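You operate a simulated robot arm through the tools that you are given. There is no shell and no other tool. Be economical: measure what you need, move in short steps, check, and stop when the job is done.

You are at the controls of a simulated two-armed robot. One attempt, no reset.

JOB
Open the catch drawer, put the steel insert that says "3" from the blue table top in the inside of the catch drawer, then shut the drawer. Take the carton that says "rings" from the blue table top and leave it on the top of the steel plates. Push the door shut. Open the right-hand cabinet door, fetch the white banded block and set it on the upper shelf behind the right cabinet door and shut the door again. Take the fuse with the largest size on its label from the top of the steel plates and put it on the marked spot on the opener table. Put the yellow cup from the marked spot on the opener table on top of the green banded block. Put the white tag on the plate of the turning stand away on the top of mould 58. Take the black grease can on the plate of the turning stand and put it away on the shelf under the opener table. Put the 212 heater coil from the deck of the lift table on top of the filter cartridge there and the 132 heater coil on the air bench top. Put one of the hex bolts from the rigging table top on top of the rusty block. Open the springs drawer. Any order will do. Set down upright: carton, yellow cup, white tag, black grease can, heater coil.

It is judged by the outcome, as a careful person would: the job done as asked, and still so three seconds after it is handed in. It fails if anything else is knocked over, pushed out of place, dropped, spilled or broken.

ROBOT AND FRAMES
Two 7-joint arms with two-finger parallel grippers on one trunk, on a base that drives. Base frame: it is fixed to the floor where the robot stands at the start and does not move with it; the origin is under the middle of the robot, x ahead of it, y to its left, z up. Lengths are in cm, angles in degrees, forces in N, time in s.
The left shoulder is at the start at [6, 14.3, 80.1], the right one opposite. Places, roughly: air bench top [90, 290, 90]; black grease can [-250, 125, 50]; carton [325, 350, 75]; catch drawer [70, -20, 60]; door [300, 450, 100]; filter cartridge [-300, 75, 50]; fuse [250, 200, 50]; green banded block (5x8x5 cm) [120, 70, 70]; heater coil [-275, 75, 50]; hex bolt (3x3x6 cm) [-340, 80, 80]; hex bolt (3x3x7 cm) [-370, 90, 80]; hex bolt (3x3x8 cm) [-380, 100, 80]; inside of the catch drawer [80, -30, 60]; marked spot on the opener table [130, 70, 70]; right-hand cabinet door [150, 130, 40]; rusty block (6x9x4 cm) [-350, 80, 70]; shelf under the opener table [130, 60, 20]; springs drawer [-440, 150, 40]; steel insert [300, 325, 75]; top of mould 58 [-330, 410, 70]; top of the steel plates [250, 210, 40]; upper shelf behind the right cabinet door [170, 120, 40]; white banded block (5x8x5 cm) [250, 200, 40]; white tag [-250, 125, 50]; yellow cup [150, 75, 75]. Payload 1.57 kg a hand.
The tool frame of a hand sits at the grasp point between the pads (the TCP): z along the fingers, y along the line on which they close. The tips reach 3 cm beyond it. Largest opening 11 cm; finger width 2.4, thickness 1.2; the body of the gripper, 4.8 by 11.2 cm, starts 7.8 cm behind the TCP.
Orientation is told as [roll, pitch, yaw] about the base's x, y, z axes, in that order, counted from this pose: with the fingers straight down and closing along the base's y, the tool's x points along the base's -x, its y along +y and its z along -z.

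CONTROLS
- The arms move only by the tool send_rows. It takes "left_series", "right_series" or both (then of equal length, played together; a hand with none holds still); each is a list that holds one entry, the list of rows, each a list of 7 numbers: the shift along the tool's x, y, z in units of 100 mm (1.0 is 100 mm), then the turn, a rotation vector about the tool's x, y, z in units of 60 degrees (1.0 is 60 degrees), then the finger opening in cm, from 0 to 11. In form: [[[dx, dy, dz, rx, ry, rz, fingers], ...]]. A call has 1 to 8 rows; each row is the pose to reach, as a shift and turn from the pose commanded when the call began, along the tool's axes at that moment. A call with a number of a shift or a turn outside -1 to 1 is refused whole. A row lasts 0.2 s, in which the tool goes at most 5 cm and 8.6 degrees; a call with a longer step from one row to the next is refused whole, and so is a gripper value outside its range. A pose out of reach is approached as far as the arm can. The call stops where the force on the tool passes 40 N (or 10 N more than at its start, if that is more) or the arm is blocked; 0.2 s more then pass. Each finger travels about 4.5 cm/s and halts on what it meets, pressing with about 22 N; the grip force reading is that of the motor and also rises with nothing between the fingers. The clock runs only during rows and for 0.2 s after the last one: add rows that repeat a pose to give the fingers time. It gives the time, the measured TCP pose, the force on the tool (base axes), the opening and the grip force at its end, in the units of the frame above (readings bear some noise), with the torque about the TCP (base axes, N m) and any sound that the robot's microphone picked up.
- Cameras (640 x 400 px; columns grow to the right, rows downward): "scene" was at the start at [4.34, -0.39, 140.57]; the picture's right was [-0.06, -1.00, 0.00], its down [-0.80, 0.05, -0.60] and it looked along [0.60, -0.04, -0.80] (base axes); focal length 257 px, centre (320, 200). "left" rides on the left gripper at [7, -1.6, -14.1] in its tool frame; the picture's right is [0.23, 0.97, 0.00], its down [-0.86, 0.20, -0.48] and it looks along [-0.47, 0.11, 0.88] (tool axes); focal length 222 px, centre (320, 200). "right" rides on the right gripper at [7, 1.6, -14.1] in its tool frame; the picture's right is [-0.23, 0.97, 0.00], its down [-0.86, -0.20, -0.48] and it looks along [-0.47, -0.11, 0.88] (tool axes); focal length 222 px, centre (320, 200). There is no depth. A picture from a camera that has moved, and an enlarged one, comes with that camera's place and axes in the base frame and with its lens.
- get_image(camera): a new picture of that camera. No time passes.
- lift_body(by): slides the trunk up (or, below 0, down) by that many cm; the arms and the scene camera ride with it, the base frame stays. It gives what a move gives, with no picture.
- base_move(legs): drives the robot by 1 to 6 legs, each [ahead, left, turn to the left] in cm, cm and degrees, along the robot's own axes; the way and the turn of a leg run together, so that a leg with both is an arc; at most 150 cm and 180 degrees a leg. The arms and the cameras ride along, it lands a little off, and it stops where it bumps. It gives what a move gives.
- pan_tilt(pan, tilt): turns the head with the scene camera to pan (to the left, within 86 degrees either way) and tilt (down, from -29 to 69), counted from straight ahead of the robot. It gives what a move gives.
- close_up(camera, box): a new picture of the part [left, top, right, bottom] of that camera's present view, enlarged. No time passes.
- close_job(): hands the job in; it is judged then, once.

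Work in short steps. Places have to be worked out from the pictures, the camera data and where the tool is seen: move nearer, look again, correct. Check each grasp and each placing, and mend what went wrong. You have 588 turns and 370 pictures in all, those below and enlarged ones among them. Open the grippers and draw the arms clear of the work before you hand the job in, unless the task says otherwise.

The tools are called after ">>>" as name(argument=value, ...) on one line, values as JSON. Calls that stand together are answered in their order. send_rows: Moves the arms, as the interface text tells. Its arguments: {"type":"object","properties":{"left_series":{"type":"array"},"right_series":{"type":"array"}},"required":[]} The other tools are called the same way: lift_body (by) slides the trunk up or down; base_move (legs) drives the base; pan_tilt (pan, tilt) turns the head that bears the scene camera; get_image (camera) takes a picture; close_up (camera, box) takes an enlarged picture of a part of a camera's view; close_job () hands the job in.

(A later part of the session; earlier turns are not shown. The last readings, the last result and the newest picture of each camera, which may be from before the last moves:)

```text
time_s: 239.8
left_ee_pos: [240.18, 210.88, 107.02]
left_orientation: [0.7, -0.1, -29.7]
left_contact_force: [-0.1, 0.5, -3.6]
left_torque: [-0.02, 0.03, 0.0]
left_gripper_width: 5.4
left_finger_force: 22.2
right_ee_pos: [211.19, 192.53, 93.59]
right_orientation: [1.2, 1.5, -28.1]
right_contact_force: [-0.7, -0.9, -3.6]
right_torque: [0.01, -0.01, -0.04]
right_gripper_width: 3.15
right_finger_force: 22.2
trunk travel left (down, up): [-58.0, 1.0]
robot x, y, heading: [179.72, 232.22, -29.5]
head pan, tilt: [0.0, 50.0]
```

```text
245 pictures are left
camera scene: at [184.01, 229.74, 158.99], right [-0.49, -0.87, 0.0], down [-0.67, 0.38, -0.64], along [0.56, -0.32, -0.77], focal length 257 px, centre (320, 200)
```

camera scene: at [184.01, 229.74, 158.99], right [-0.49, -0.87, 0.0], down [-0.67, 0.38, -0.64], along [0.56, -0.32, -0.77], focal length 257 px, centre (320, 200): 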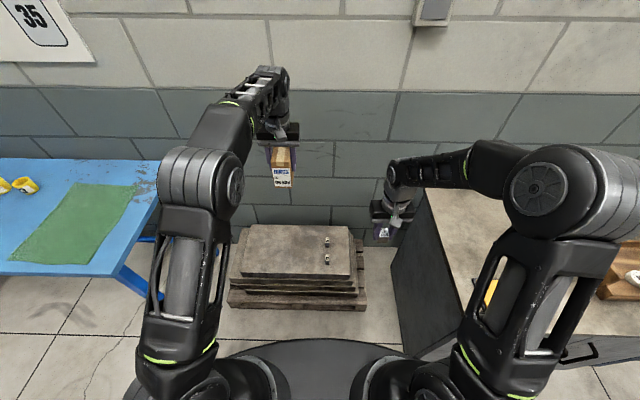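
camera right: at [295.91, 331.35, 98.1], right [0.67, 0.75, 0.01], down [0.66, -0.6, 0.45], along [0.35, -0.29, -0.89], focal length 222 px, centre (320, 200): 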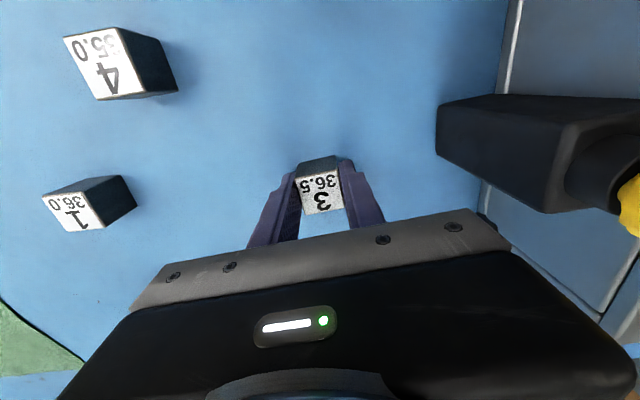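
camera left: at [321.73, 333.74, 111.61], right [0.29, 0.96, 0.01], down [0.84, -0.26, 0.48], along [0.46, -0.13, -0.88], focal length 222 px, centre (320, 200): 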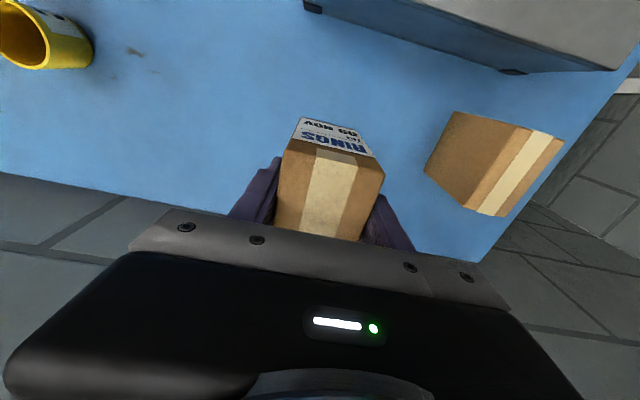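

Forward 17 and lower the trunk 18.

>>> base_move(legs=[[16.5, -0.5, -0.5]])

>>> lift_body(by=-20)

>>> get_image(camera="scene")

>>> get_image(camera="left")

```text
time_s: 241.2
left_ee_pos: [253.99, 201.68, 107.0]
left_orientation: [0.7, 0.0, -30.2]
left_contact_force: [0.7, 0.2, -3.1]
left_torque: [0.03, 0.06, 0.02]
left_gripper_width: 5.39
left_finger_force: 22.0
right_ee_pos: [224.99, 183.57, 93.54]
right_orientation: [1.2, 1.6, -28.5]
right_contact_force: [-0.2, -0.6, -3.1]
right_torque: [0.0, 0.05, 0.02]
right_gripper_width: 3.17
right_finger_force: 22.2
trunk travel left (down, up): [-58.0, 1.0]
robot x, y, heading: [194.01, 223.69, -29.7]
head pan, tilt: [0.0, 50.0]
```

```text
time_s: 243.4
left_ee_pos: [254.02, 201.74, 87.02]
left_orientation: [0.7, -0.2, -30.1]
left_contact_force: [0.3, -1.0, -3.0]
left_torque: [0.0, 0.02, -0.01]
left_gripper_width: 5.39
left_finger_force: 22.3
right_ee_pos: [224.82, 183.6, 73.73]
right_orientation: [1.2, 1.5, -28.6]
right_contact_force: [0.5, 0.3, -2.2]
right_torque: [-0.01, 0.01, -0.01]
right_gripper_width: 3.16
right_finger_force: 22.8
trunk travel left (down, up): [-38.0, 21.0]
robot x, y, heading: [193.68, 223.62, -30.1]
head pan, tilt: [0.0, 50.0]
```

```text
244 pictures are left
camera scene: at [198.0, 221.13, 139.0], right [-0.5, -0.87, 0.0], down [-0.66, 0.38, -0.64], along [0.56, -0.32, -0.77], focal length 257 px, centre (320, 200)
```

scene: 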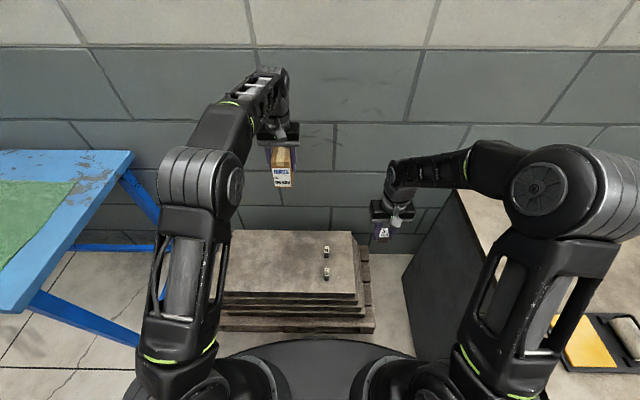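

```text
243 pictures are left
camera left: at [246.97, 203.66, 101.2], right [0.29, 0.96, 0.01], down [0.84, -0.26, 0.48], along [0.46, -0.13, -0.88], focal length 222 px, centre (320, 200)
```

left: 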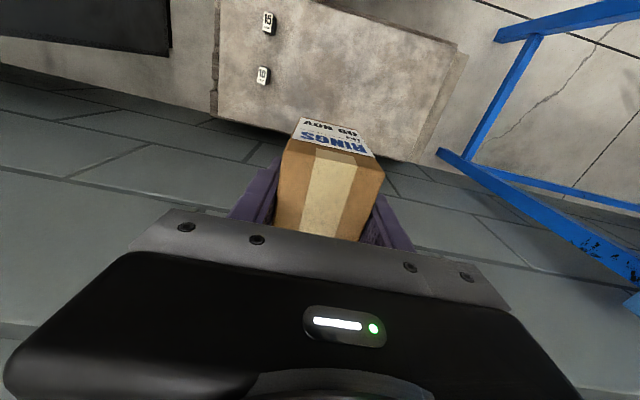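

Target carton spot ≈ (252, 212.5) on the plates. Move there and descend.

>>> send_rows(left_series=[[[0.25, 0.28, 0.1, 0, 0, 0, 3.5], [0.5, 0.56, 0.3, 0, 0, 0, 3.5], [0.71, 0.835, 0.6, 0, 0, 0, 3.5], [0.71, 0.835, 1.0, 0, 0, 0, 3.5]]])

>>> send_rows(left_series=[[[0, 0, 0.35, 0, 0, 0, 3.5], [0, 0, 0.7, 0, 0, 0, 3.5], [0, 0, 1.0, 0, 0, 0, 3.5]]])

>>> send_rows(left_series=[[[0, 0, 0.35, 0, 0, 0, 3.5], [0, 0, 0.7, 0, 0, 0, 3.5], [0, 0, 1.0, 0, 0, 0, 3.5]]])

>>> get_image(camera="left")

>>> get_image(camera="scene")

```text
time_s: 244.4
left_ee_pos: [252.35, 212.81, 76.93]
left_orientation: [0.8, -0.1, -30.3]
left_contact_force: [-0.8, 0.0, -2.6]
left_torque: [0.03, 0.0, 0.0]
left_gripper_width: 5.39
left_finger_force: 22.1
right_ee_pos: [224.95, 183.6, 73.59]
right_orientation: [1.1, 1.5, -28.6]
right_contact_force: [-0.4, 0.3, -3.4]
right_torque: [-0.02, 0.02, 0.05]
right_gripper_width: 3.17
right_finger_force: 22.0
trunk travel left (down, up): [-38.0, 21.0]
robot x, y, heading: [193.56, 223.75, -29.9]
head pan, tilt: [0.0, 50.0]
```

```text
time_s: 245.2
left_ee_pos: [252.22, 212.9, 67.06]
left_orientation: [0.8, -0.2, -30.2]
left_contact_force: [-0.3, 0.0, -3.2]
left_torque: [0.0, 0.04, 0.02]
left_gripper_width: 5.4
left_finger_force: 22.4
right_ee_pos: [224.85, 183.52, 73.65]
right_orientation: [1.1, 1.5, -28.6]
right_contact_force: [0.3, 0.4, -1.9]
right_torque: [0.0, 0.02, 0.04]
right_gripper_width: 3.16
right_finger_force: 22.0
trunk travel left (down, up): [-38.0, 21.0]
robot x, y, heading: [194.08, 223.48, -30.2]
head pan, tilt: [0.0, 50.0]
```

```text
time_s: 246.0
left_ee_pos: [252.24, 213.1, 57.07]
left_orientation: [0.7, -0.2, -30.3]
left_contact_force: [0.4, 0.0, -2.6]
left_torque: [0.02, 0.01, 0.01]
left_gripper_width: 5.4
left_finger_force: 21.8
right_ee_pos: [224.88, 183.57, 73.63]
right_orientation: [1.2, 1.5, -28.6]
right_contact_force: [0.1, 0.2, -2.5]
right_torque: [0.01, 0.0, -0.03]
right_gripper_width: 3.17
right_finger_force: 21.8
trunk travel left (down, up): [-38.0, 21.0]
robot x, y, heading: [193.84, 223.49, -29.8]
head pan, tilt: [0.0, 50.0]
```

```text
242 pictures are left
camera left: at [245.25, 214.94, 71.09], right [0.29, 0.96, 0.01], down [0.83, -0.26, 0.48], along [0.47, -0.13, -0.88], focal length 222 px, centre (320, 200)
```

left: 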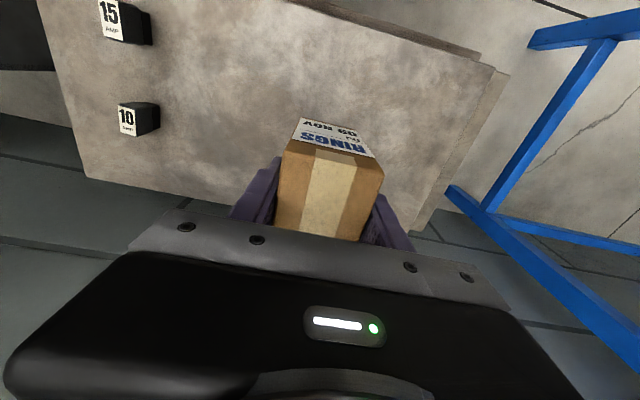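

```text
241 pictures are left
camera scene: at [198.02, 221.12, 138.99], right [-0.5, -0.87, 0.0], down [-0.66, 0.38, -0.64], along [0.56, -0.32, -0.77], focal length 257 px, centre (320, 200)
```

scene: 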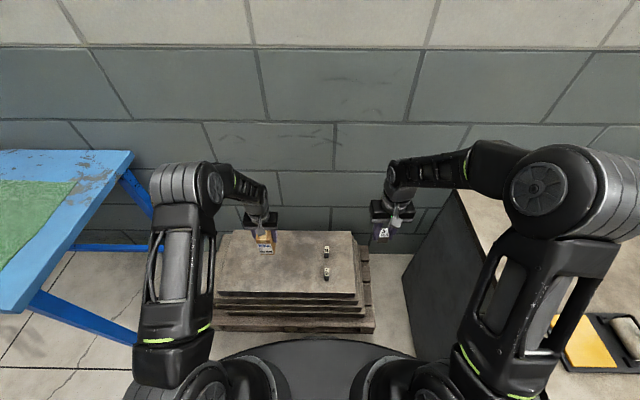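

Good placement. Lower 10 then small steps to contact.

>>> send_rows(left_series=[[[0, 0, 0.35, 0, 0, 0, 3.5], [0, 0, 0.7, 0, 0, 0, 3.5], [0, 0, 1.0, 0, 0, 0, 3.5]]])

>>> send_rows(left_series=[[[0, 0, 0.05, 0, 0, 0, 3.5], [0, 0, 0.1, 0, 0, 0, 3.5], [0, 0, 0.12, 0, 0, 0, 3.5], [0, 0, 0.12, 0, 0, 0, 3.5]]])

>>> send_rows(left_series=[[[0, 0, 0.02, 0, 0, 0, 3.5], [0, 0, 0.04, 0, 0, 0, 3.5], [0, 0, 0.04, 0, 0, 0, 3.5]]])

```text
time_s: 246.8
left_ee_pos: [252.32, 213.15, 47.05]
left_orientation: [0.8, -0.2, -30.2]
left_contact_force: [-1.1, 0.3, -1.9]
left_torque: [0.02, 0.0, -0.02]
left_gripper_width: 5.38
left_finger_force: 22.4
right_ee_pos: [224.91, 183.66, 73.47]
right_orientation: [1.1, 1.5, -28.6]
right_contact_force: [0.5, 1.0, -2.9]
right_torque: [-0.04, -0.04, 0.0]
right_gripper_width: 3.15
right_finger_force: 21.9
trunk travel left (down, up): [-38.0, 21.0]
robot x, y, heading: [194.02, 223.62, -30.1]
head pan, tilt: [0.0, 50.0]
```

```text
time_s: 247.8
left_ee_pos: [252.4, 212.88, 45.87]
left_orientation: [0.7, -0.1, -30.2]
left_contact_force: [-0.9, -0.9, -3.0]
left_torque: [0.03, 0.02, -0.01]
left_gripper_width: 5.39
left_finger_force: 22.2
right_ee_pos: [224.86, 183.61, 73.71]
right_orientation: [1.2, 1.5, -28.6]
right_contact_force: [-0.4, 0.6, -3.5]
right_torque: [-0.01, -0.02, 0.01]
right_gripper_width: 3.17
right_finger_force: 22.4
trunk travel left (down, up): [-38.0, 21.0]
robot x, y, heading: [193.82, 223.73, -29.8]
head pan, tilt: [0.0, 50.0]
```

```text
time_s: 248.6
left_ee_pos: [252.41, 212.94, 45.46]
left_orientation: [0.8, -0.2, -30.2]
left_contact_force: [-0.1, -0.3, -2.9]
left_torque: [0.05, 0.02, 0.01]
left_gripper_width: 5.42
left_finger_force: 21.9
right_ee_pos: [224.81, 183.61, 73.63]
right_orientation: [1.0, 1.5, -28.7]
right_contact_force: [0.3, -0.1, -3.4]
right_torque: [0.01, 0.02, -0.01]
right_gripper_width: 3.18
right_finger_force: 22.0
trunk travel left (down, up): [-38.0, 21.0]
robot x, y, heading: [193.89, 223.64, -30.5]
head pan, tilt: [0.0, 50.0]
```

Not yet in contact; continue.

>>> send_rows(left_series=[[[0, 0, 0.02, 0, 0, 0, 3.5], [0, 0, 0.04, 0, 0, 0, 3.5], [0, 0, 0.04, 0, 0, 0, 3.5]]])

>>> send_rows(left_series=[[[0, 0, 0.02, 0, 0, 0, 3.5], [0, 0, 0.03, 0, 0, 0, 3.5], [0, 0, 0.03, 0, 0, 0, 3.5]]])

```text
time_s: 249.4
left_ee_pos: [252.47, 212.92, 45.39]
left_orientation: [0.8, -0.4, -30.2]
left_contact_force: [-3.9, 2.1, 20.4]
left_torque: [-0.53, 0.33, -0.12]
left_gripper_width: 5.34
left_finger_force: 22.0
right_ee_pos: [224.81, 183.66, 73.71]
right_orientation: [1.0, 1.4, -28.6]
right_contact_force: [0.9, 0.1, -1.6]
right_torque: [-0.01, 0.03, -0.02]
right_gripper_width: 3.17
right_finger_force: 21.9
trunk travel left (down, up): [-38.0, 21.0]
robot x, y, heading: [193.82, 223.43, -29.9]
head pan, tilt: [0.0, 50.0]
```

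```text
time_s: 250.2
left_ee_pos: [252.3, 212.98, 44.85]
left_orientation: [0.6, -0.3, -30.1]
left_contact_force: [0.9, -2.6, 13.4]
left_torque: [-0.43, 0.32, 0.03]
left_gripper_width: 5.4
left_finger_force: 22.2
right_ee_pos: [224.84, 183.74, 73.65]
right_orientation: [1.1, 1.5, -28.6]
right_contact_force: [-0.2, 0.0, -3.0]
right_torque: [0.02, -0.03, -0.03]
right_gripper_width: 3.18
right_finger_force: 22.3
trunk travel left (down, up): [-38.0, 21.0]
robot x, y, heading: [194.05, 223.32, -30.0]
head pan, tilt: [0.0, 50.0]
```

Contact made. Release and rise.

>>> send_rows(left_series=[[[0, 0, -0.03, 0, 0, 0, 5.5], [0, 0, -0.03, 0, 0, 0, 7], [0, 0, -0.03, 0, 0, 0, 8], [0, 0, -0.25, 0, 0, 0, 8], [0, 0, -0.5, 0, 0, 0, 8], [0, 0, -0.75, 0, 0, 0, 8], [0, 0, -1.0, 0, 0, 0, 8]]])

>>> get_image(camera="left")

>>> close_up(camera="scene", box=[200, 190, 380, 310])

```text
time_s: 251.8
left_ee_pos: [252.3, 212.91, 54.89]
left_orientation: [0.7, -0.2, -30.2]
left_contact_force: [0.0, 0.1, 0.7]
left_torque: [-0.01, 0.0, 0.0]
left_gripper_width: 8.0
left_finger_force: 0.1
right_ee_pos: [224.99, 183.7, 73.65]
right_orientation: [1.1, 1.6, -28.5]
right_contact_force: [0.7, -0.3, -2.3]
right_torque: [-0.02, -0.01, 0.01]
right_gripper_width: 3.19
right_finger_force: 21.8
trunk travel left (down, up): [-38.0, 21.0]
robot x, y, heading: [194.09, 223.22, -29.9]
head pan, tilt: [0.0, 50.0]
```

```text
240 pictures are left
camera left: at [245.33, 214.75, 69.03], right [0.29, 0.96, 0.01], down [0.84, -0.26, 0.48], along [0.46, -0.13, -0.88], focal length 222 px, centre (320, 200)
```

left: 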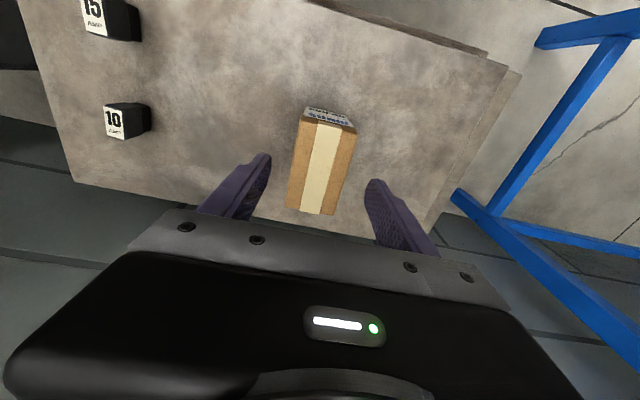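

```text
3.33 times, centred on (290, 250) of scene
camera zoom: at [197.97, 221.14, 138.99], right [-0.5, -0.87, 0.0], down [-0.66, 0.38, -0.64], along [0.56, -0.32, -0.77], focal length 857 px, centre (420, 33)
```

zoom: 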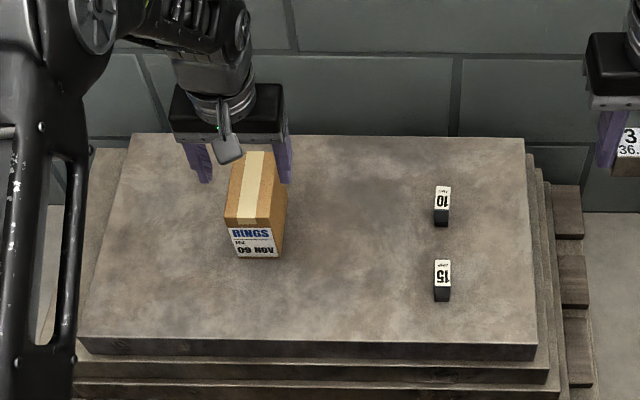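

Carton stands upright on the plates. Now the 15 AMP fuse at (234.9, 196.8): move the left hand over it.

>>> send_rows(left_series=[[[0, 0, -0.4, 0, 0, 0, 8], [0.12, -0.4, -0.5, 0, 0, 0, 7], [0.23, -0.8, -0.5, 0, 0, 0, 6], [0.3, -1.0, -0.5, 0, 0, 0, 6]]])

>>> send_rows(left_series=[[[0.15, -0.4, 0, 0, 0, 0, 6], [0.3, -0.8, 0, 0, 0, 0, 6], [0.35, -1.0, 0, 0, 0, 0, 6]]])

>>> send_rows(left_series=[[[0.02, -0.15, 0, 0, 0, 0, 6], [0.04, -0.27, 0.3, 0, 0, 0, 6], [0.04, -0.27, 0.6, 0, 0, 0, 6], [0.04, -0.27, 0.6, 0, 0, 0, 6]]])

>>> get_image(camera="left")

>>> close_up(camera="scene", box=[260, 210, 380, 300])

```text
time_s: 252.8
left_ee_pos: [244.7, 205.73, 59.67]
left_orientation: [0.7, -0.2, -30.2]
left_contact_force: [0.2, 0.7, 0.0]
left_torque: [0.02, 0.0, 0.03]
left_gripper_width: 6.0
left_finger_force: 0.0
right_ee_pos: [224.96, 183.69, 73.57]
right_orientation: [1.1, 1.5, -28.6]
right_contact_force: [-0.1, -0.1, -3.1]
right_torque: [0.03, -0.03, 0.0]
right_gripper_width: 3.18
right_finger_force: 22.3
trunk travel left (down, up): [-38.0, 21.0]
robot x, y, heading: [193.96, 223.8, -30.1]
head pan, tilt: [0.0, 50.0]
```

```text
time_s: 253.6
left_ee_pos: [236.64, 198.84, 59.53]
left_orientation: [0.7, -0.2, -30.2]
left_contact_force: [-0.4, 0.2, -0.1]
left_torque: [0.01, 0.02, -0.03]
left_gripper_width: 5.98
left_finger_force: 0.0
right_ee_pos: [224.9, 183.63, 73.65]
right_orientation: [1.1, 1.5, -28.6]
right_contact_force: [-0.5, -0.9, -3.2]
right_torque: [-0.01, 0.0, 0.04]
right_gripper_width: 3.18
right_finger_force: 22.0
trunk travel left (down, up): [-38.0, 21.0]
robot x, y, heading: [194.3, 223.63, -29.9]
head pan, tilt: [0.0, 50.0]
```

```text
time_s: 254.6
left_ee_pos: [234.85, 196.86, 53.39]
left_orientation: [0.7, -0.1, -30.2]
left_contact_force: [-0.7, 0.8, 0.0]
left_torque: [-0.01, 0.0, 0.02]
left_gripper_width: 6.0
left_finger_force: 0.0
right_ee_pos: [224.97, 183.59, 73.65]
right_orientation: [1.0, 1.4, -28.6]
right_contact_force: [-0.4, -0.8, -3.6]
right_torque: [-0.02, 0.03, 0.0]
right_gripper_width: 3.16
right_finger_force: 22.3
trunk travel left (down, up): [-38.0, 21.0]
robot x, y, heading: [193.9, 223.42, -29.8]
head pan, tilt: [0.0, 50.0]
```

```text
238 pictures are left
camera left: at [227.93, 198.69, 67.61], right [0.29, 0.96, 0.01], down [0.84, -0.26, 0.48], along [0.46, -0.13, -0.88], focal length 222 px, centre (320, 200)
```

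left: 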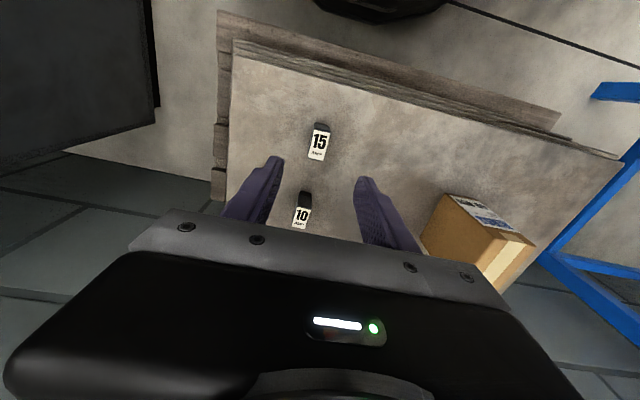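

```text
4.44 times, centred on (320, 255) of scene
camera zoom: at [197.99, 221.13, 138.99], right [-0.5, -0.87, 0.0], down [-0.66, 0.38, -0.64], along [0.56, -0.32, -0.77], focal length 1143 px, centre (320, -44)
```

zoom: 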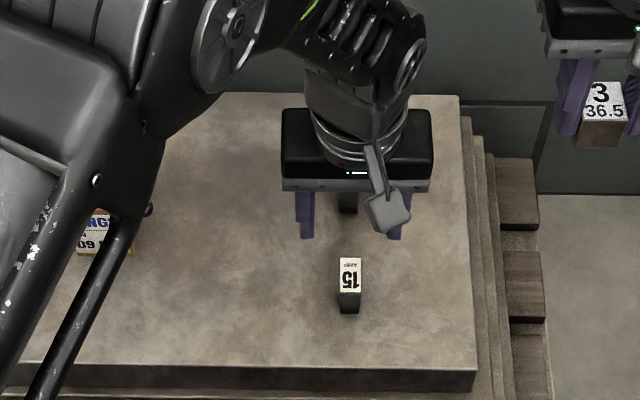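

Well aligned. Lower 9 and check.

>>> send_rows(left_series=[[[0.02, 0, 0.3, 0, 0, 0, 5.5], [0.02, 0, 0.6, 0, 0, 0, 5], [0.02, 0, 0.9, 0, 0, 0, 5], [0.02, 0, 0.9, 0, 0, 0, 5]]])

>>> get_image(camera="left")

>>> close_up(camera="scene", box=[280, 220, 360, 280])

```text
time_s: 255.6
left_ee_pos: [234.77, 197.0, 44.44]
left_orientation: [0.8, -0.2, -30.2]
left_contact_force: [-0.1, 0.3, -0.6]
left_torque: [0.01, 0.02, 0.0]
left_gripper_width: 5.03
left_finger_force: 0.1
right_ee_pos: [224.87, 183.57, 73.68]
right_orientation: [1.1, 1.5, -28.7]
right_contact_force: [-0.6, 0.1, -3.0]
right_torque: [0.0, 0.01, 0.01]
right_gripper_width: 3.16
right_finger_force: 21.9
trunk travel left (down, up): [-38.0, 21.0]
robot x, y, heading: [193.93, 223.44, -29.8]
head pan, tilt: [0.0, 50.0]
```

```text
236 pictures are left
camera left: at [227.78, 198.86, 58.63], right [0.29, 0.96, 0.01], down [0.83, -0.26, 0.48], along [0.47, -0.13, -0.88], focal length 222 px, centre (320, 200)
```

left: 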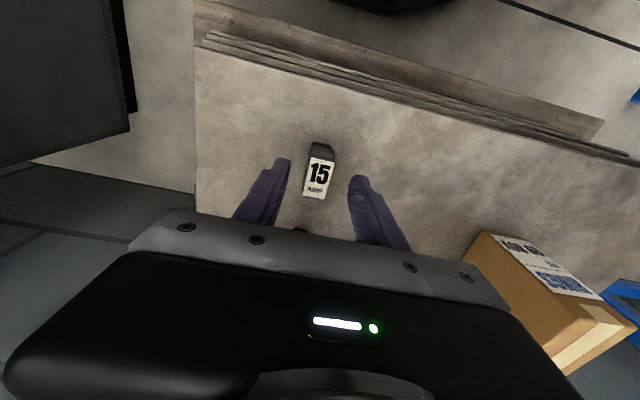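

```text
6.67 times, centred on (320, 250) of scene
camera zoom: at [197.99, 221.12, 138.99], right [-0.5, -0.87, 0.0], down [-0.66, 0.38, -0.64], along [0.56, -0.32, -0.77], focal length 1714 px, centre (320, -133)
```

zoom: 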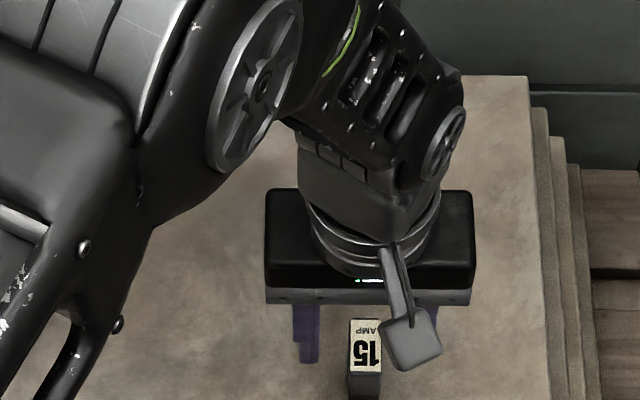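

Lower 3 and close on the fuse, then lift.

>>> send_rows(left_series=[[[0, 0, 0.15, 0, 0, 0, 5], [0, 0, 0.29, 0, 0, 0, 5], [0, 0, 0.29, 0, 0, 0, 3], [0, 0, 0.29, 0, 0, 0, 1], [0, 0, 0.29, 0, 0, 0, 1], [0, 0, 0.29, 0, 0, 0, 1]]])

>>> send_rows(left_series=[[[0, 0, -0.3, 0, 0, 0, 1], [0, 0, -0.6, 0, 0, 0, 1], [0, 0, -0.9, 0, 0, 0, 1], [0, 0, -1.0, 0, 0, 0, 1]]])

>>> get_image(camera="left")

```text
time_s: 257.0
left_ee_pos: [234.77, 197.05, 41.58]
left_orientation: [0.8, -0.2, -30.1]
left_contact_force: [0.8, 0.2, 0.4]
left_torque: [-0.02, 0.0, 0.01]
left_gripper_width: 1.96
left_finger_force: 22.6
right_ee_pos: [224.82, 183.58, 73.67]
right_orientation: [1.2, 1.4, -28.6]
right_contact_force: [-0.3, 0.0, -2.2]
right_torque: [-0.01, 0.02, 0.03]
right_gripper_width: 3.19
right_finger_force: 21.8
trunk travel left (down, up): [-38.0, 21.0]
robot x, y, heading: [194.1, 223.31, -30.0]
head pan, tilt: [0.0, 50.0]
```

```text
time_s: 258.0
left_ee_pos: [234.88, 196.89, 51.65]
left_orientation: [0.7, -0.2, -30.2]
left_contact_force: [-1.5, -0.2, -0.1]
left_torque: [-0.01, -0.01, -0.01]
left_gripper_width: 1.93
left_finger_force: 22.0
right_ee_pos: [224.91, 183.56, 73.5]
right_orientation: [1.2, 1.5, -28.6]
right_contact_force: [-0.1, -0.9, -1.8]
right_torque: [0.01, -0.03, 0.02]
right_gripper_width: 3.14
right_finger_force: 21.8
trunk travel left (down, up): [-38.0, 21.0]
robot x, y, heading: [194.13, 223.22, -30.1]
head pan, tilt: [0.0, 50.0]
```

```text
234 pictures are left
camera left: at [227.81, 198.77, 65.79], right [0.29, 0.96, 0.01], down [0.84, -0.26, 0.48], along [0.47, -0.13, -0.88], focal length 222 px, centre (320, 200)
```

left: 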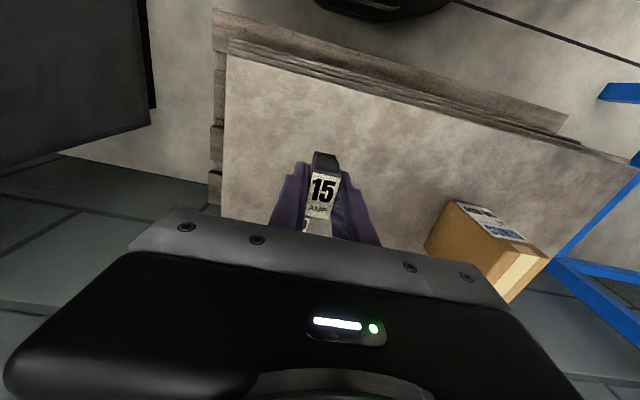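

Fuse held. Raise trunk and hand, shift the left hand outward, then drive to the opener table.

>>> lift_body(by=20)

>>> send_rows(left_series=[[[0, 0.3, -0.35, 0, 0, 0, 1], [0, 0.65, -0.7, 0, 0, 0, 1], [0, 1.0, -1.0, 0, 0, 0, 1]]])

>>> base_move(legs=[[-60, 0, 0], [0, -145, 0], [0, -32, 0]])

>>> get_image(camera="scene")

```text
time_s: 260.2
left_ee_pos: [234.77, 196.91, 71.61]
left_orientation: [0.7, -0.2, -30.2]
left_contact_force: [-0.5, 0.3, -1.5]
left_torque: [0.02, 0.03, -0.03]
left_gripper_width: 1.95
left_finger_force: 21.7
right_ee_pos: [224.89, 183.67, 93.67]
right_orientation: [1.1, 1.6, -28.6]
right_contact_force: [-0.3, 0.1, -3.4]
right_torque: [-0.03, -0.03, 0.03]
right_gripper_width: 3.18
right_finger_force: 22.3
trunk travel left (down, up): [-58.0, 1.0]
robot x, y, heading: [193.79, 223.44, -30.0]
head pan, tilt: [0.0, 50.0]
```

```text
time_s: 261.0
left_ee_pos: [239.67, 205.48, 81.55]
left_orientation: [0.8, -0.2, -30.3]
left_contact_force: [0.5, 0.2, -0.1]
left_torque: [0.0, 0.0, -0.03]
left_gripper_width: 1.93
left_finger_force: 22.1
right_ee_pos: [224.94, 183.53, 93.62]
right_orientation: [1.1, 1.5, -28.6]
right_contact_force: [-0.1, 0.7, -3.4]
right_torque: [0.0, 0.01, 0.0]
right_gripper_width: 3.17
right_finger_force: 22.1
trunk travel left (down, up): [-58.0, 1.0]
robot x, y, heading: [193.83, 223.17, -29.9]
head pan, tilt: [0.0, 50.0]
```

```text
time_s: 273.0
left_ee_pos: [100.74, 79.42, 81.63]
left_orientation: [0.9, -0.3, -29.1]
left_contact_force: [-1.4, -0.4, -1.3]
left_torque: [0.05, -0.02, 0.0]
left_gripper_width: 1.93
left_finger_force: 21.9
right_ee_pos: [86.49, 57.43, 93.61]
right_orientation: [1.2, 1.4, -27.4]
right_contact_force: [0.1, -0.3, -3.3]
right_torque: [-0.04, 0.0, 0.0]
right_gripper_width: 3.17
right_finger_force: 21.8
trunk travel left (down, up): [-58.0, 1.0]
robot x, y, heading: [54.53, 96.92, -28.5]
head pan, tilt: [0.0, 50.0]
```

```text
233 pictures are left
camera scene: at [58.64, 94.26, 158.99], right [-0.48, -0.88, 0.0], down [-0.67, 0.37, -0.64], along [0.56, -0.31, -0.77], focal length 257 px, centre (320, 200)
```

scene: 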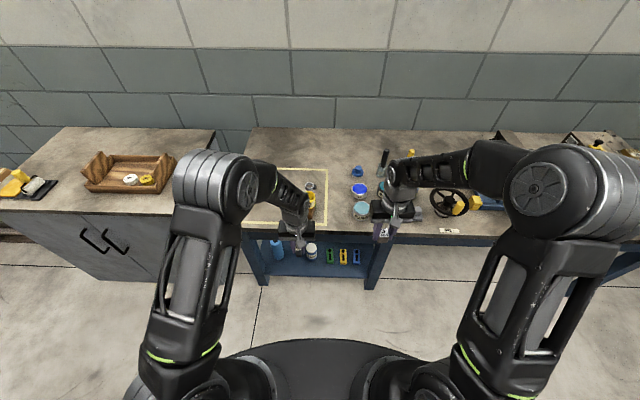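

Before moving in, shift the left hand further left (so it clears the cup) and higher.

>>> send_rows(left_series=[[[0, 0.35, -0.1, 0, 0, 0, 1], [0, 0.7, -0.2, 0, 0, 0, 1], [0, 1.0, -0.4, 0, 0, 0, 1]]])

>>> send_rows(left_series=[[[0, 0.3, -0.1, 0, 0, 0, 1], [0, 0.5, -0.2, 0, 0, 0, 1], [0, 0.5, -0.2, 0, 0, 0, 1]]])

>>> base_move(legs=[[30, 0, -1.5]])

>>> get_image(camera="left")

>>> get_image(camera="scene")

```text
time_s: 273.8
left_ee_pos: [105.61, 88.3, 85.64]
left_orientation: [0.7, -0.2, -29.0]
left_contact_force: [-0.1, -0.2, 0.2]
left_torque: [0.0, 0.0, 0.03]
left_gripper_width: 1.9
left_finger_force: 21.7
right_ee_pos: [86.3, 57.47, 93.68]
right_orientation: [1.0, 1.5, -27.4]
right_contact_force: [-0.3, 0.7, -2.6]
right_torque: [0.02, 0.0, 0.01]
right_gripper_width: 3.15
right_finger_force: 22.0
trunk travel left (down, up): [-58.0, 1.0]
robot x, y, heading: [54.62, 96.12, -28.9]
head pan, tilt: [0.0, 50.0]
```

```text
time_s: 274.6
left_ee_pos: [108.11, 92.72, 87.69]
left_orientation: [0.7, 0.0, -29.0]
left_contact_force: [0.3, -0.1, -0.8]
left_torque: [-0.03, -0.02, -0.02]
left_gripper_width: 1.94
left_finger_force: 21.4
right_ee_pos: [86.4, 57.46, 93.53]
right_orientation: [1.1, 1.5, -27.4]
right_contact_force: [-0.1, 0.2, -2.8]
right_torque: [0.0, -0.01, 0.02]
right_gripper_width: 3.19
right_finger_force: 22.2
trunk travel left (down, up): [-58.0, 1.0]
robot x, y, heading: [54.81, 96.28, -28.5]
head pan, tilt: [0.0, 50.0]
```

```text
time_s: 276.6
left_ee_pos: [133.84, 76.49, 87.71]
left_orientation: [0.8, -0.1, -30.4]
left_contact_force: [-0.2, -1.1, -0.7]
left_torque: [-0.04, 0.0, 0.0]
left_gripper_width: 1.94
left_finger_force: 21.9
right_ee_pos: [111.02, 42.03, 93.64]
right_orientation: [1.0, 1.6, -28.8]
right_contact_force: [0.0, -0.3, -2.8]
right_torque: [0.02, 0.03, 0.04]
right_gripper_width: 3.16
right_finger_force: 22.1
trunk travel left (down, up): [-58.0, 1.0]
robot x, y, heading: [80.21, 82.32, -30.2]
head pan, tilt: [0.0, 50.0]
```

```text
232 pictures are left
camera left: at [126.84, 78.43, 101.78], right [0.3, 0.95, 0.01], down [0.83, -0.27, 0.48], along [0.46, -0.13, -0.88], focal length 222 px, centre (320, 200)
```

left: 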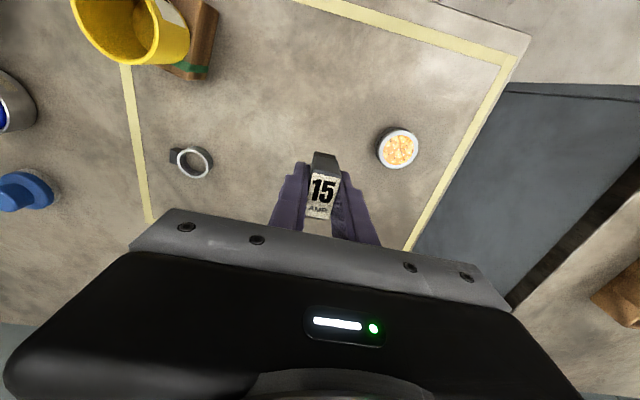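

```text
231 pictures are left
camera scene: at [84.5, 79.63, 158.99], right [-0.5, -0.86, 0.0], down [-0.66, 0.39, -0.64], along [0.55, -0.32, -0.77], focal length 257 px, centre (320, 200)
```

scene: 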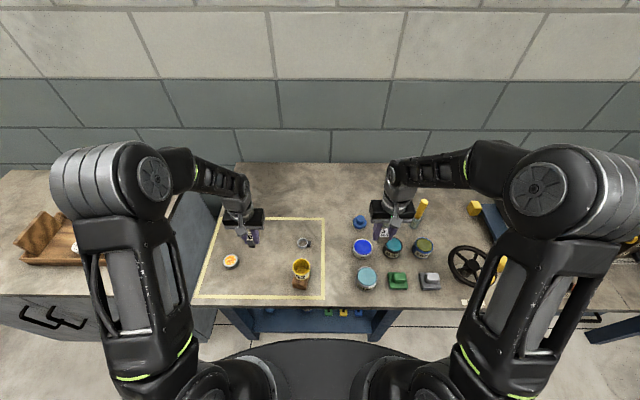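

Target on the marked spot: (137, 72), clear of can and ring. Move and lower 10, then on to contact.

>>> send_rows(left_series=[[[-0.25, -0.12, 0.1, 0, 0, 0, 1], [-0.5, -0.23, 0.4, 0, 0, 0, 1], [-0.5, -0.23, 0.7, 0, 0, 0, 1], [-0.5, -0.23, 1.0, 0, 0, 0, 1], [-0.5, -0.23, 1.0, 0, 0, 0, 1]]])

>>> send_rows(left_series=[[[0, 0, 0.1, 0, 0, 0, 1], [0, 0, 0.2, 0, 0, 0, 1], [0, 0, 0.28, 0, 0, 0, 1], [0, 0, 0.28, 0, 0, 0, 1]]])

>>> send_rows(left_series=[[[0, 0, 0.03, 0, 0, 0, 1], [0, 0, 0.05, 0, 0, 0, 1], [0, 0, 0.05, 0, 0, 0, 1]]])

>>> get_image(camera="left")

```text
time_s: 277.9
left_ee_pos: [136.83, 71.94, 77.84]
left_orientation: [0.7, -0.1, -30.5]
left_contact_force: [0.1, 0.0, 0.4]
left_torque: [0.0, -0.02, 0.0]
left_gripper_width: 1.92
left_finger_force: 22.2
right_ee_pos: [111.06, 42.02, 93.62]
right_orientation: [1.1, 1.6, -28.9]
right_contact_force: [0.6, 0.0, -2.1]
right_torque: [0.0, 0.04, -0.01]
right_gripper_width: 3.19
right_finger_force: 22.2
trunk travel left (down, up): [-58.0, 1.0]
robot x, y, heading: [80.25, 81.57, -30.2]
head pan, tilt: [0.0, 50.0]
```

```text
time_s: 278.9
left_ee_pos: [136.97, 71.93, 75.12]
left_orientation: [0.6, -0.6, -30.5]
left_contact_force: [-1.3, -5.5, 20.8]
left_torque: [-0.23, 0.04, 0.01]
left_gripper_width: 1.93
left_finger_force: 21.5
right_ee_pos: [110.84, 41.99, 93.67]
right_orientation: [1.3, 1.4, -28.9]
right_contact_force: [-0.1, -0.3, -3.2]
right_torque: [0.01, -0.01, 0.03]
right_gripper_width: 3.16
right_finger_force: 21.5
trunk travel left (down, up): [-58.0, 1.0]
robot x, y, heading: [80.6, 81.88, -30.2]
head pan, tilt: [0.0, 50.0]
```

```text
time_s: 279.3
left_ee_pos: [136.96, 71.89, 74.98]
left_orientation: [0.5, -0.6, -30.7]
left_contact_force: [-9.0, 3.9, 24.2]
left_torque: [-0.02, 0.6, -0.15]
left_gripper_width: 1.95
left_finger_force: 22.0
right_ee_pos: [110.89, 42.08, 93.73]
right_orientation: [1.1, 1.6, -28.9]
right_contact_force: [0.1, 0.3, -2.8]
right_torque: [-0.02, 0.05, -0.02]
right_gripper_width: 3.13
right_finger_force: 22.0
trunk travel left (down, up): [-58.0, 1.0]
robot x, y, heading: [80.11, 81.76, -30.3]
head pan, tilt: [0.0, 50.0]
stopped in row 2 (left hand): the force on the tool passed its limit (the readings are from after the stop); the commanded pose is now the measured one
```

```text
230 pictures are left
camera left: at [129.93, 73.88, 89.13], right [0.3, 0.95, 0.01], down [0.83, -0.27, 0.49], along [0.47, -0.14, -0.87], focal length 222 px, centre (320, 200)
```

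left: 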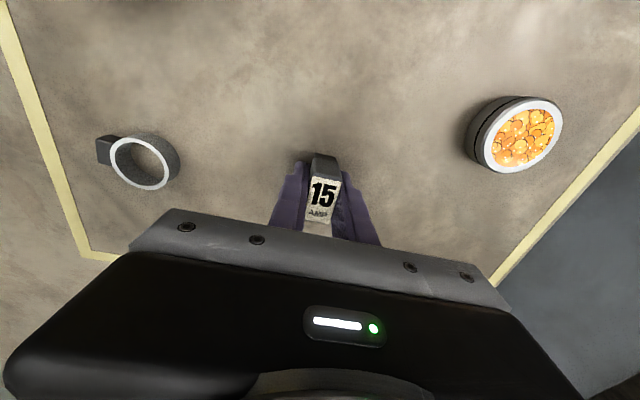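

On the table. Relieve the pressure, open and rise.

>>> send_rows(left_series=[[[0, 0, -0.01, 0, 0, 0, 1], [0, 0, -0.01, 0, 0, 0, 2.5], [0, 0, -0.01, 0, 0, 0, 4], [0, 0, -0.01, 0, 0, 0, 4], [0, 0, -0.3, 0, 0, 0, 4], [0, 0, -0.6, 0, 0, 0, 4], [0, 0, -1.0, 0, 0, 0, 4]]])

>>> get_image(camera="left")

```text
time_s: 280.9
left_ee_pos: [136.91, 71.93, 84.83]
left_orientation: [0.5, -0.5, -30.6]
left_contact_force: [-0.1, 0.7, -0.4]
left_torque: [-0.02, 0.02, 0.01]
left_gripper_width: 3.98
left_finger_force: 0.0
right_ee_pos: [110.95, 42.1, 93.63]
right_orientation: [1.0, 1.5, -29.0]
right_contact_force: [-0.4, -0.1, -2.1]
right_torque: [0.0, -0.02, -0.01]
right_gripper_width: 3.18
right_finger_force: 21.6
trunk travel left (down, up): [-58.0, 1.0]
robot x, y, heading: [80.49, 81.88, -30.5]
head pan, tilt: [0.0, 50.0]
```

```text
229 pictures are left
camera left: at [129.88, 73.85, 98.91], right [0.3, 0.95, 0.01], down [0.83, -0.27, 0.49], along [0.47, -0.14, -0.87], focal length 222 px, centre (320, 200)
```

left: 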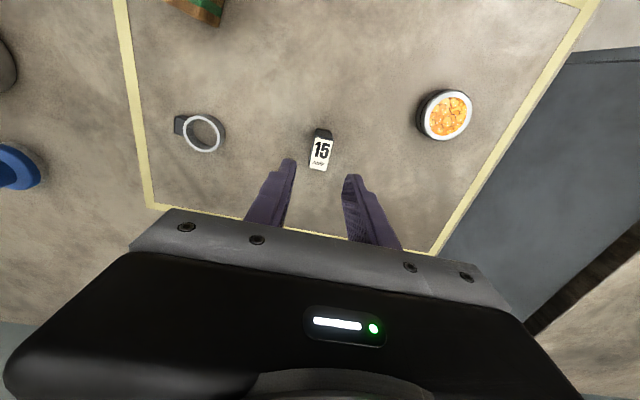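

Fuse is placed. Next the catch drawer: back off and drive right to face it.

>>> base_move(legs=[[-36, 0, 0], [0, -104, 0.5]])

>>> get_image(camera="scene")

```text
time_s: 288.2
left_ee_pos: [54.04, 1.03, 84.86]
left_orientation: [0.6, -0.5, -30.1]
left_contact_force: [-0.2, -0.2, -0.9]
left_torque: [-0.01, -0.02, 0.01]
left_gripper_width: 3.99
left_finger_force: 0.1
right_ee_pos: [28.6, -29.1, 93.63]
right_orientation: [1.1, 1.5, -28.4]
right_contact_force: [0.1, -0.3, -3.0]
right_torque: [-0.01, 0.01, -0.02]
right_gripper_width: 3.2
right_finger_force: 21.8
trunk travel left (down, up): [-58.0, 1.0]
robot x, y, heading: [-2.51, 10.72, -29.7]
head pan, tilt: [0.0, 50.0]
```

```text
228 pictures are left
camera scene: at [1.55, 8.31, 158.99], right [-0.5, -0.87, 0.0], down [-0.67, 0.38, -0.64], along [0.56, -0.32, -0.77], focal length 257 px, centre (320, 200)
```

scene: 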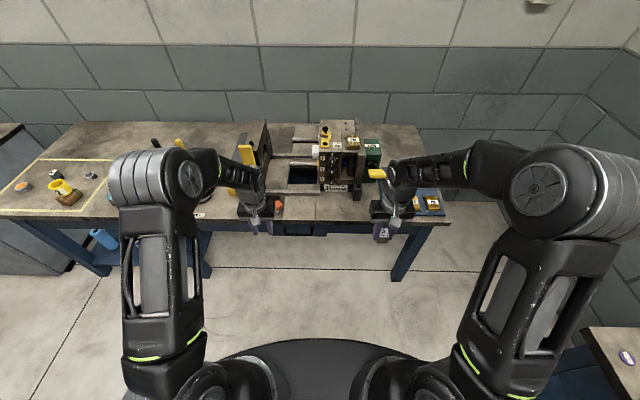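

Drawer is ~70 ahead, 7 left. I turn the left hand 90° so the fingers can clamp the horizontal handle, then tilt forward.

>>> send_rows(left_series=[[[0, 0, 0, 0, 0, 0.13, 5], [0, 0, 0, 0, 0, 0.26, 5], [0, 0, 0, 0, 0, 0.39, 5], [0, 0, 0, 0, 0, 0.52, 5], [0, 0, 0, 0, 0, 0.65, 5], [0, 0, 0, 0, 0, 0.78, 5], [0, 0, 0, 0, 0, 0.91, 5], [0, 0, 0, 0, 0, 1.0, 5]]])

>>> send_rows(left_series=[[[0, 0, 0, 0, 0, 0.13, 5], [0, 0, 0, 0, 0, 0.26, 5], [0, 0, 0, 0, 0, 0.39, 5], [0, 0, 0, 0, 0, 0.5, 5]]])

>>> send_rows(left_series=[[[0, 0, 0, -0.13, 0, 0, 5], [0, 0, 0, -0.26, 0, 0, 5], [0, 0, 0, -0.39, 0, 0, 5], [0, 0, 0, -0.52, 0, 0, 5], [0, 0, 0, -0.65, 0, 0, 5], [0, 0, 0, -0.78, 0, 0, 5]]])

>>> lift_body(by=-22)

>>> get_image(camera="scene")

>>> get_image(camera="left")

```text
time_s: 290.0
left_ee_pos: [54.32, 1.08, 84.65]
left_orientation: [0.6, 0.4, -90.1]
left_contact_force: [-0.4, 0.1, 0.8]
left_torque: [0.03, -0.01, -0.01]
left_gripper_width: 5.02
left_finger_force: 0.1
right_ee_pos: [28.54, -29.13, 93.55]
right_orientation: [1.1, 1.4, -28.4]
right_contact_force: [-0.6, -0.1, -3.0]
right_torque: [0.0, 0.0, -0.01]
right_gripper_width: 3.17
right_finger_force: 22.1
trunk travel left (down, up): [-58.0, 1.0]
robot x, y, heading: [-2.76, 10.47, -29.8]
head pan, tilt: [0.0, 50.0]
```

```text
time_s: 291.0
left_ee_pos: [54.27, 1.11, 84.84]
left_orientation: [0.5, 0.6, -120.1]
left_contact_force: [-0.2, -0.4, -0.4]
left_torque: [0.01, 0.04, -0.01]
left_gripper_width: 5.04
left_finger_force: 0.1
right_ee_pos: [28.56, -29.16, 93.59]
right_orientation: [1.1, 1.4, -28.3]
right_contact_force: [1.3, -1.0, -2.4]
right_torque: [0.0, 0.02, -0.01]
right_gripper_width: 3.16
right_finger_force: 21.6
trunk travel left (down, up): [-58.0, 1.0]
robot x, y, heading: [-2.73, 10.83, -29.8]
head pan, tilt: [0.0, 50.0]
```

```text
time_s: 292.4
left_ee_pos: [54.31, 0.99, 84.82]
left_orientation: [47.5, 0.8, -120.1]
left_contact_force: [0.1, 0.0, 0.6]
left_torque: [0.01, 0.03, -0.03]
left_gripper_width: 5.03
left_finger_force: 0.0
right_ee_pos: [28.63, -29.0, 93.59]
right_orientation: [1.1, 1.6, -28.3]
right_contact_force: [0.8, 0.1, -3.3]
right_torque: [-0.02, -0.02, 0.04]
right_gripper_width: 3.16
right_finger_force: 22.0
trunk travel left (down, up): [-58.0, 1.0]
robot x, y, heading: [-2.44, 10.9, -29.8]
head pan, tilt: [0.0, 50.0]
```

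```text
time_s: 294.7
left_ee_pos: [54.1, 0.93, 62.77]
left_orientation: [47.3, 0.7, -120.0]
left_contact_force: [0.7, 0.2, 0.2]
left_torque: [0.0, 0.0, 0.0]
left_gripper_width: 5.03
left_finger_force: 0.0
right_ee_pos: [28.6, -29.12, 71.58]
right_orientation: [1.2, 1.5, -28.4]
right_contact_force: [-0.7, 0.1, -2.9]
right_torque: [0.0, -0.02, 0.03]
right_gripper_width: 3.19
right_finger_force: 22.4
trunk travel left (down, up): [-36.0, 23.0]
robot x, y, heading: [-2.48, 10.64, -29.8]
head pan, tilt: [0.0, 50.0]
```

```text
227 pictures are left
camera scene: at [1.56, 8.36, 137.0], right [-0.5, -0.87, 0.0], down [-0.67, 0.38, -0.64], along [0.56, -0.32, -0.77], focal length 257 px, centre (320, 200)
```

scene: 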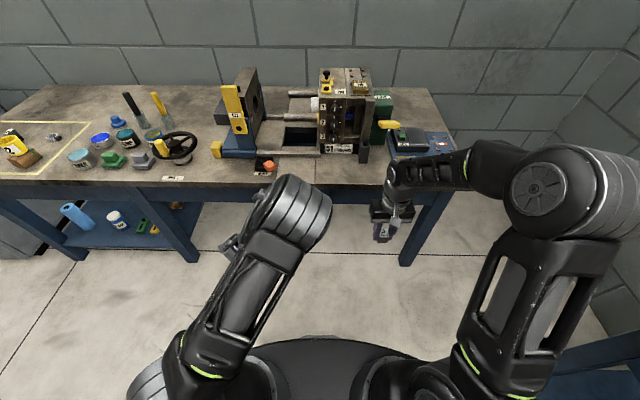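

```text
226 pictures are left
camera left: at [47.72, 12.59, 71.29], right [0.68, -0.14, 0.72], down [-0.62, -0.64, 0.46], along [0.39, -0.76, -0.52], focal length 222 px, centre (320, 200)
```

left: 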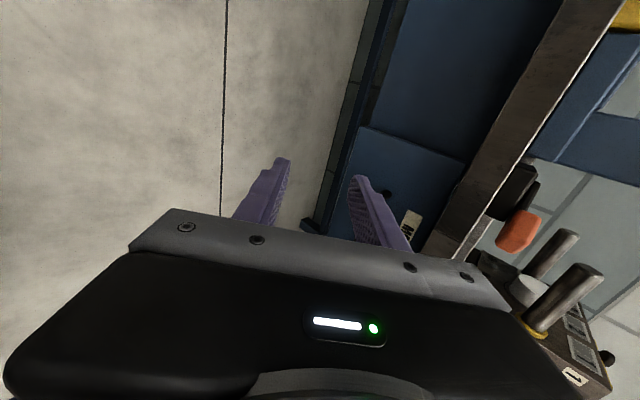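

The drawer is hidden from the head camera; try the right wrist camera.

>>> get_image(camera="right")

>>> close_up(camera="left", box=[260, 80, 480, 260])

```text
225 pictures are left
camera right: at [23.52, -24.67, 86.01], right [0.66, 0.75, 0.01], down [0.66, -0.6, 0.45], along [0.35, -0.29, -0.89], focal length 222 px, centre (320, 200)
```

right: 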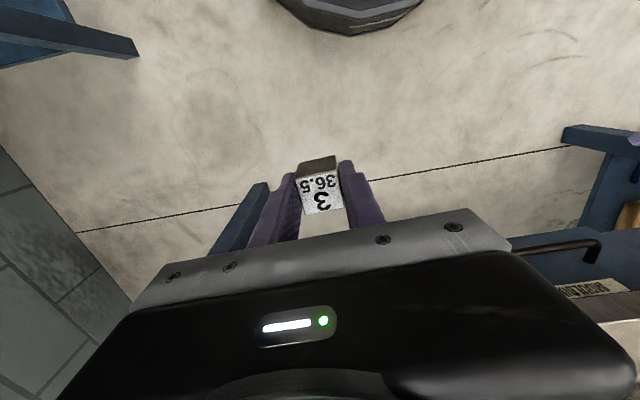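

```text
2.22 times, centred on (370, 170) of left
camera zoom: at [47.72, 12.59, 71.29], right [0.68, -0.14, 0.72], down [-0.62, -0.64, 0.46], along [0.39, -0.76, -0.52], focal length 494 px, centre (209, 267)
```

zoom: 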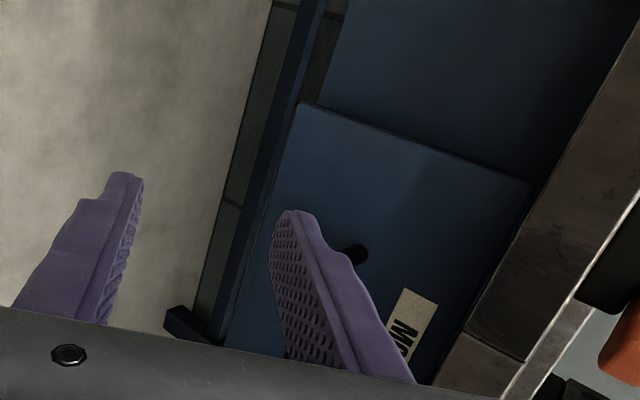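

Both wrist views place the handle's left end at about (64.1,-8.3,62); its centre is ≈ (60.7,-14.3,62). Move the left hand in line with it, staying short.

>>> send_rows(left_series=[[[-0.3, 0.1, 0.12, 0, 0, 0, 4.5], [-0.6, 0.2, 0.24, 0, 0, 0, 4.5], [-0.9, 0.35, 0.38, 0, 0, 0, 4.5], [-0.99, 0.38, 0.41, 0, 0, 0, 4.5]]])

>>> get_image(camera="left")

>>> get_image(camera="scene")

```text
time_s: 295.7
left_ee_pos: [54.02, -10.34, 62.63]
left_orientation: [47.2, 0.6, -120.1]
left_contact_force: [0.7, 0.0, -0.6]
left_torque: [0.01, 0.02, 0.02]
left_gripper_width: 4.51
left_finger_force: 0.1
right_ee_pos: [28.62, -29.1, 71.64]
right_orientation: [1.2, 1.5, -28.4]
right_contact_force: [-0.2, 0.4, -3.5]
right_torque: [-0.05, -0.05, 0.02]
right_gripper_width: 3.17
right_finger_force: 22.0
trunk travel left (down, up): [-36.0, 23.0]
robot x, y, heading: [-2.81, 10.74, -29.9]
head pan, tilt: [0.0, 50.0]
```

```text
223 pictures are left
camera left: at [47.54, 1.22, 71.13], right [0.68, -0.14, 0.72], down [-0.62, -0.64, 0.46], along [0.39, -0.76, -0.52], focal length 222 px, centre (320, 200)
```

left: 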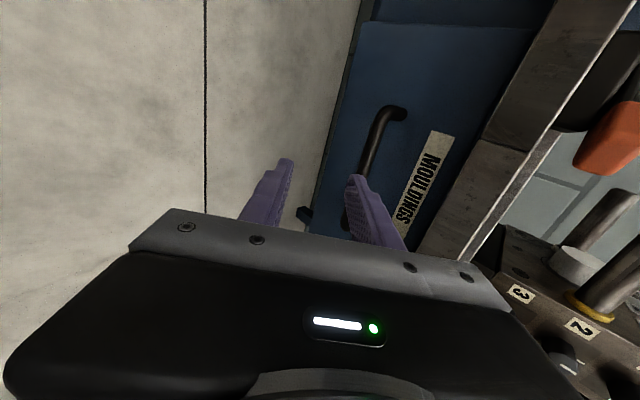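

```text
222 pictures are left
camera scene: at [1.56, 8.34, 136.99], right [-0.5, -0.87, 0.0], down [-0.67, 0.38, -0.64], along [0.56, -0.32, -0.77], focal length 257 px, centre (320, 200)
```

scene: 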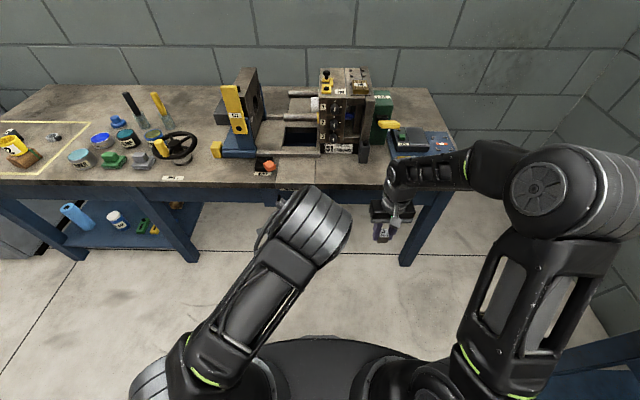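

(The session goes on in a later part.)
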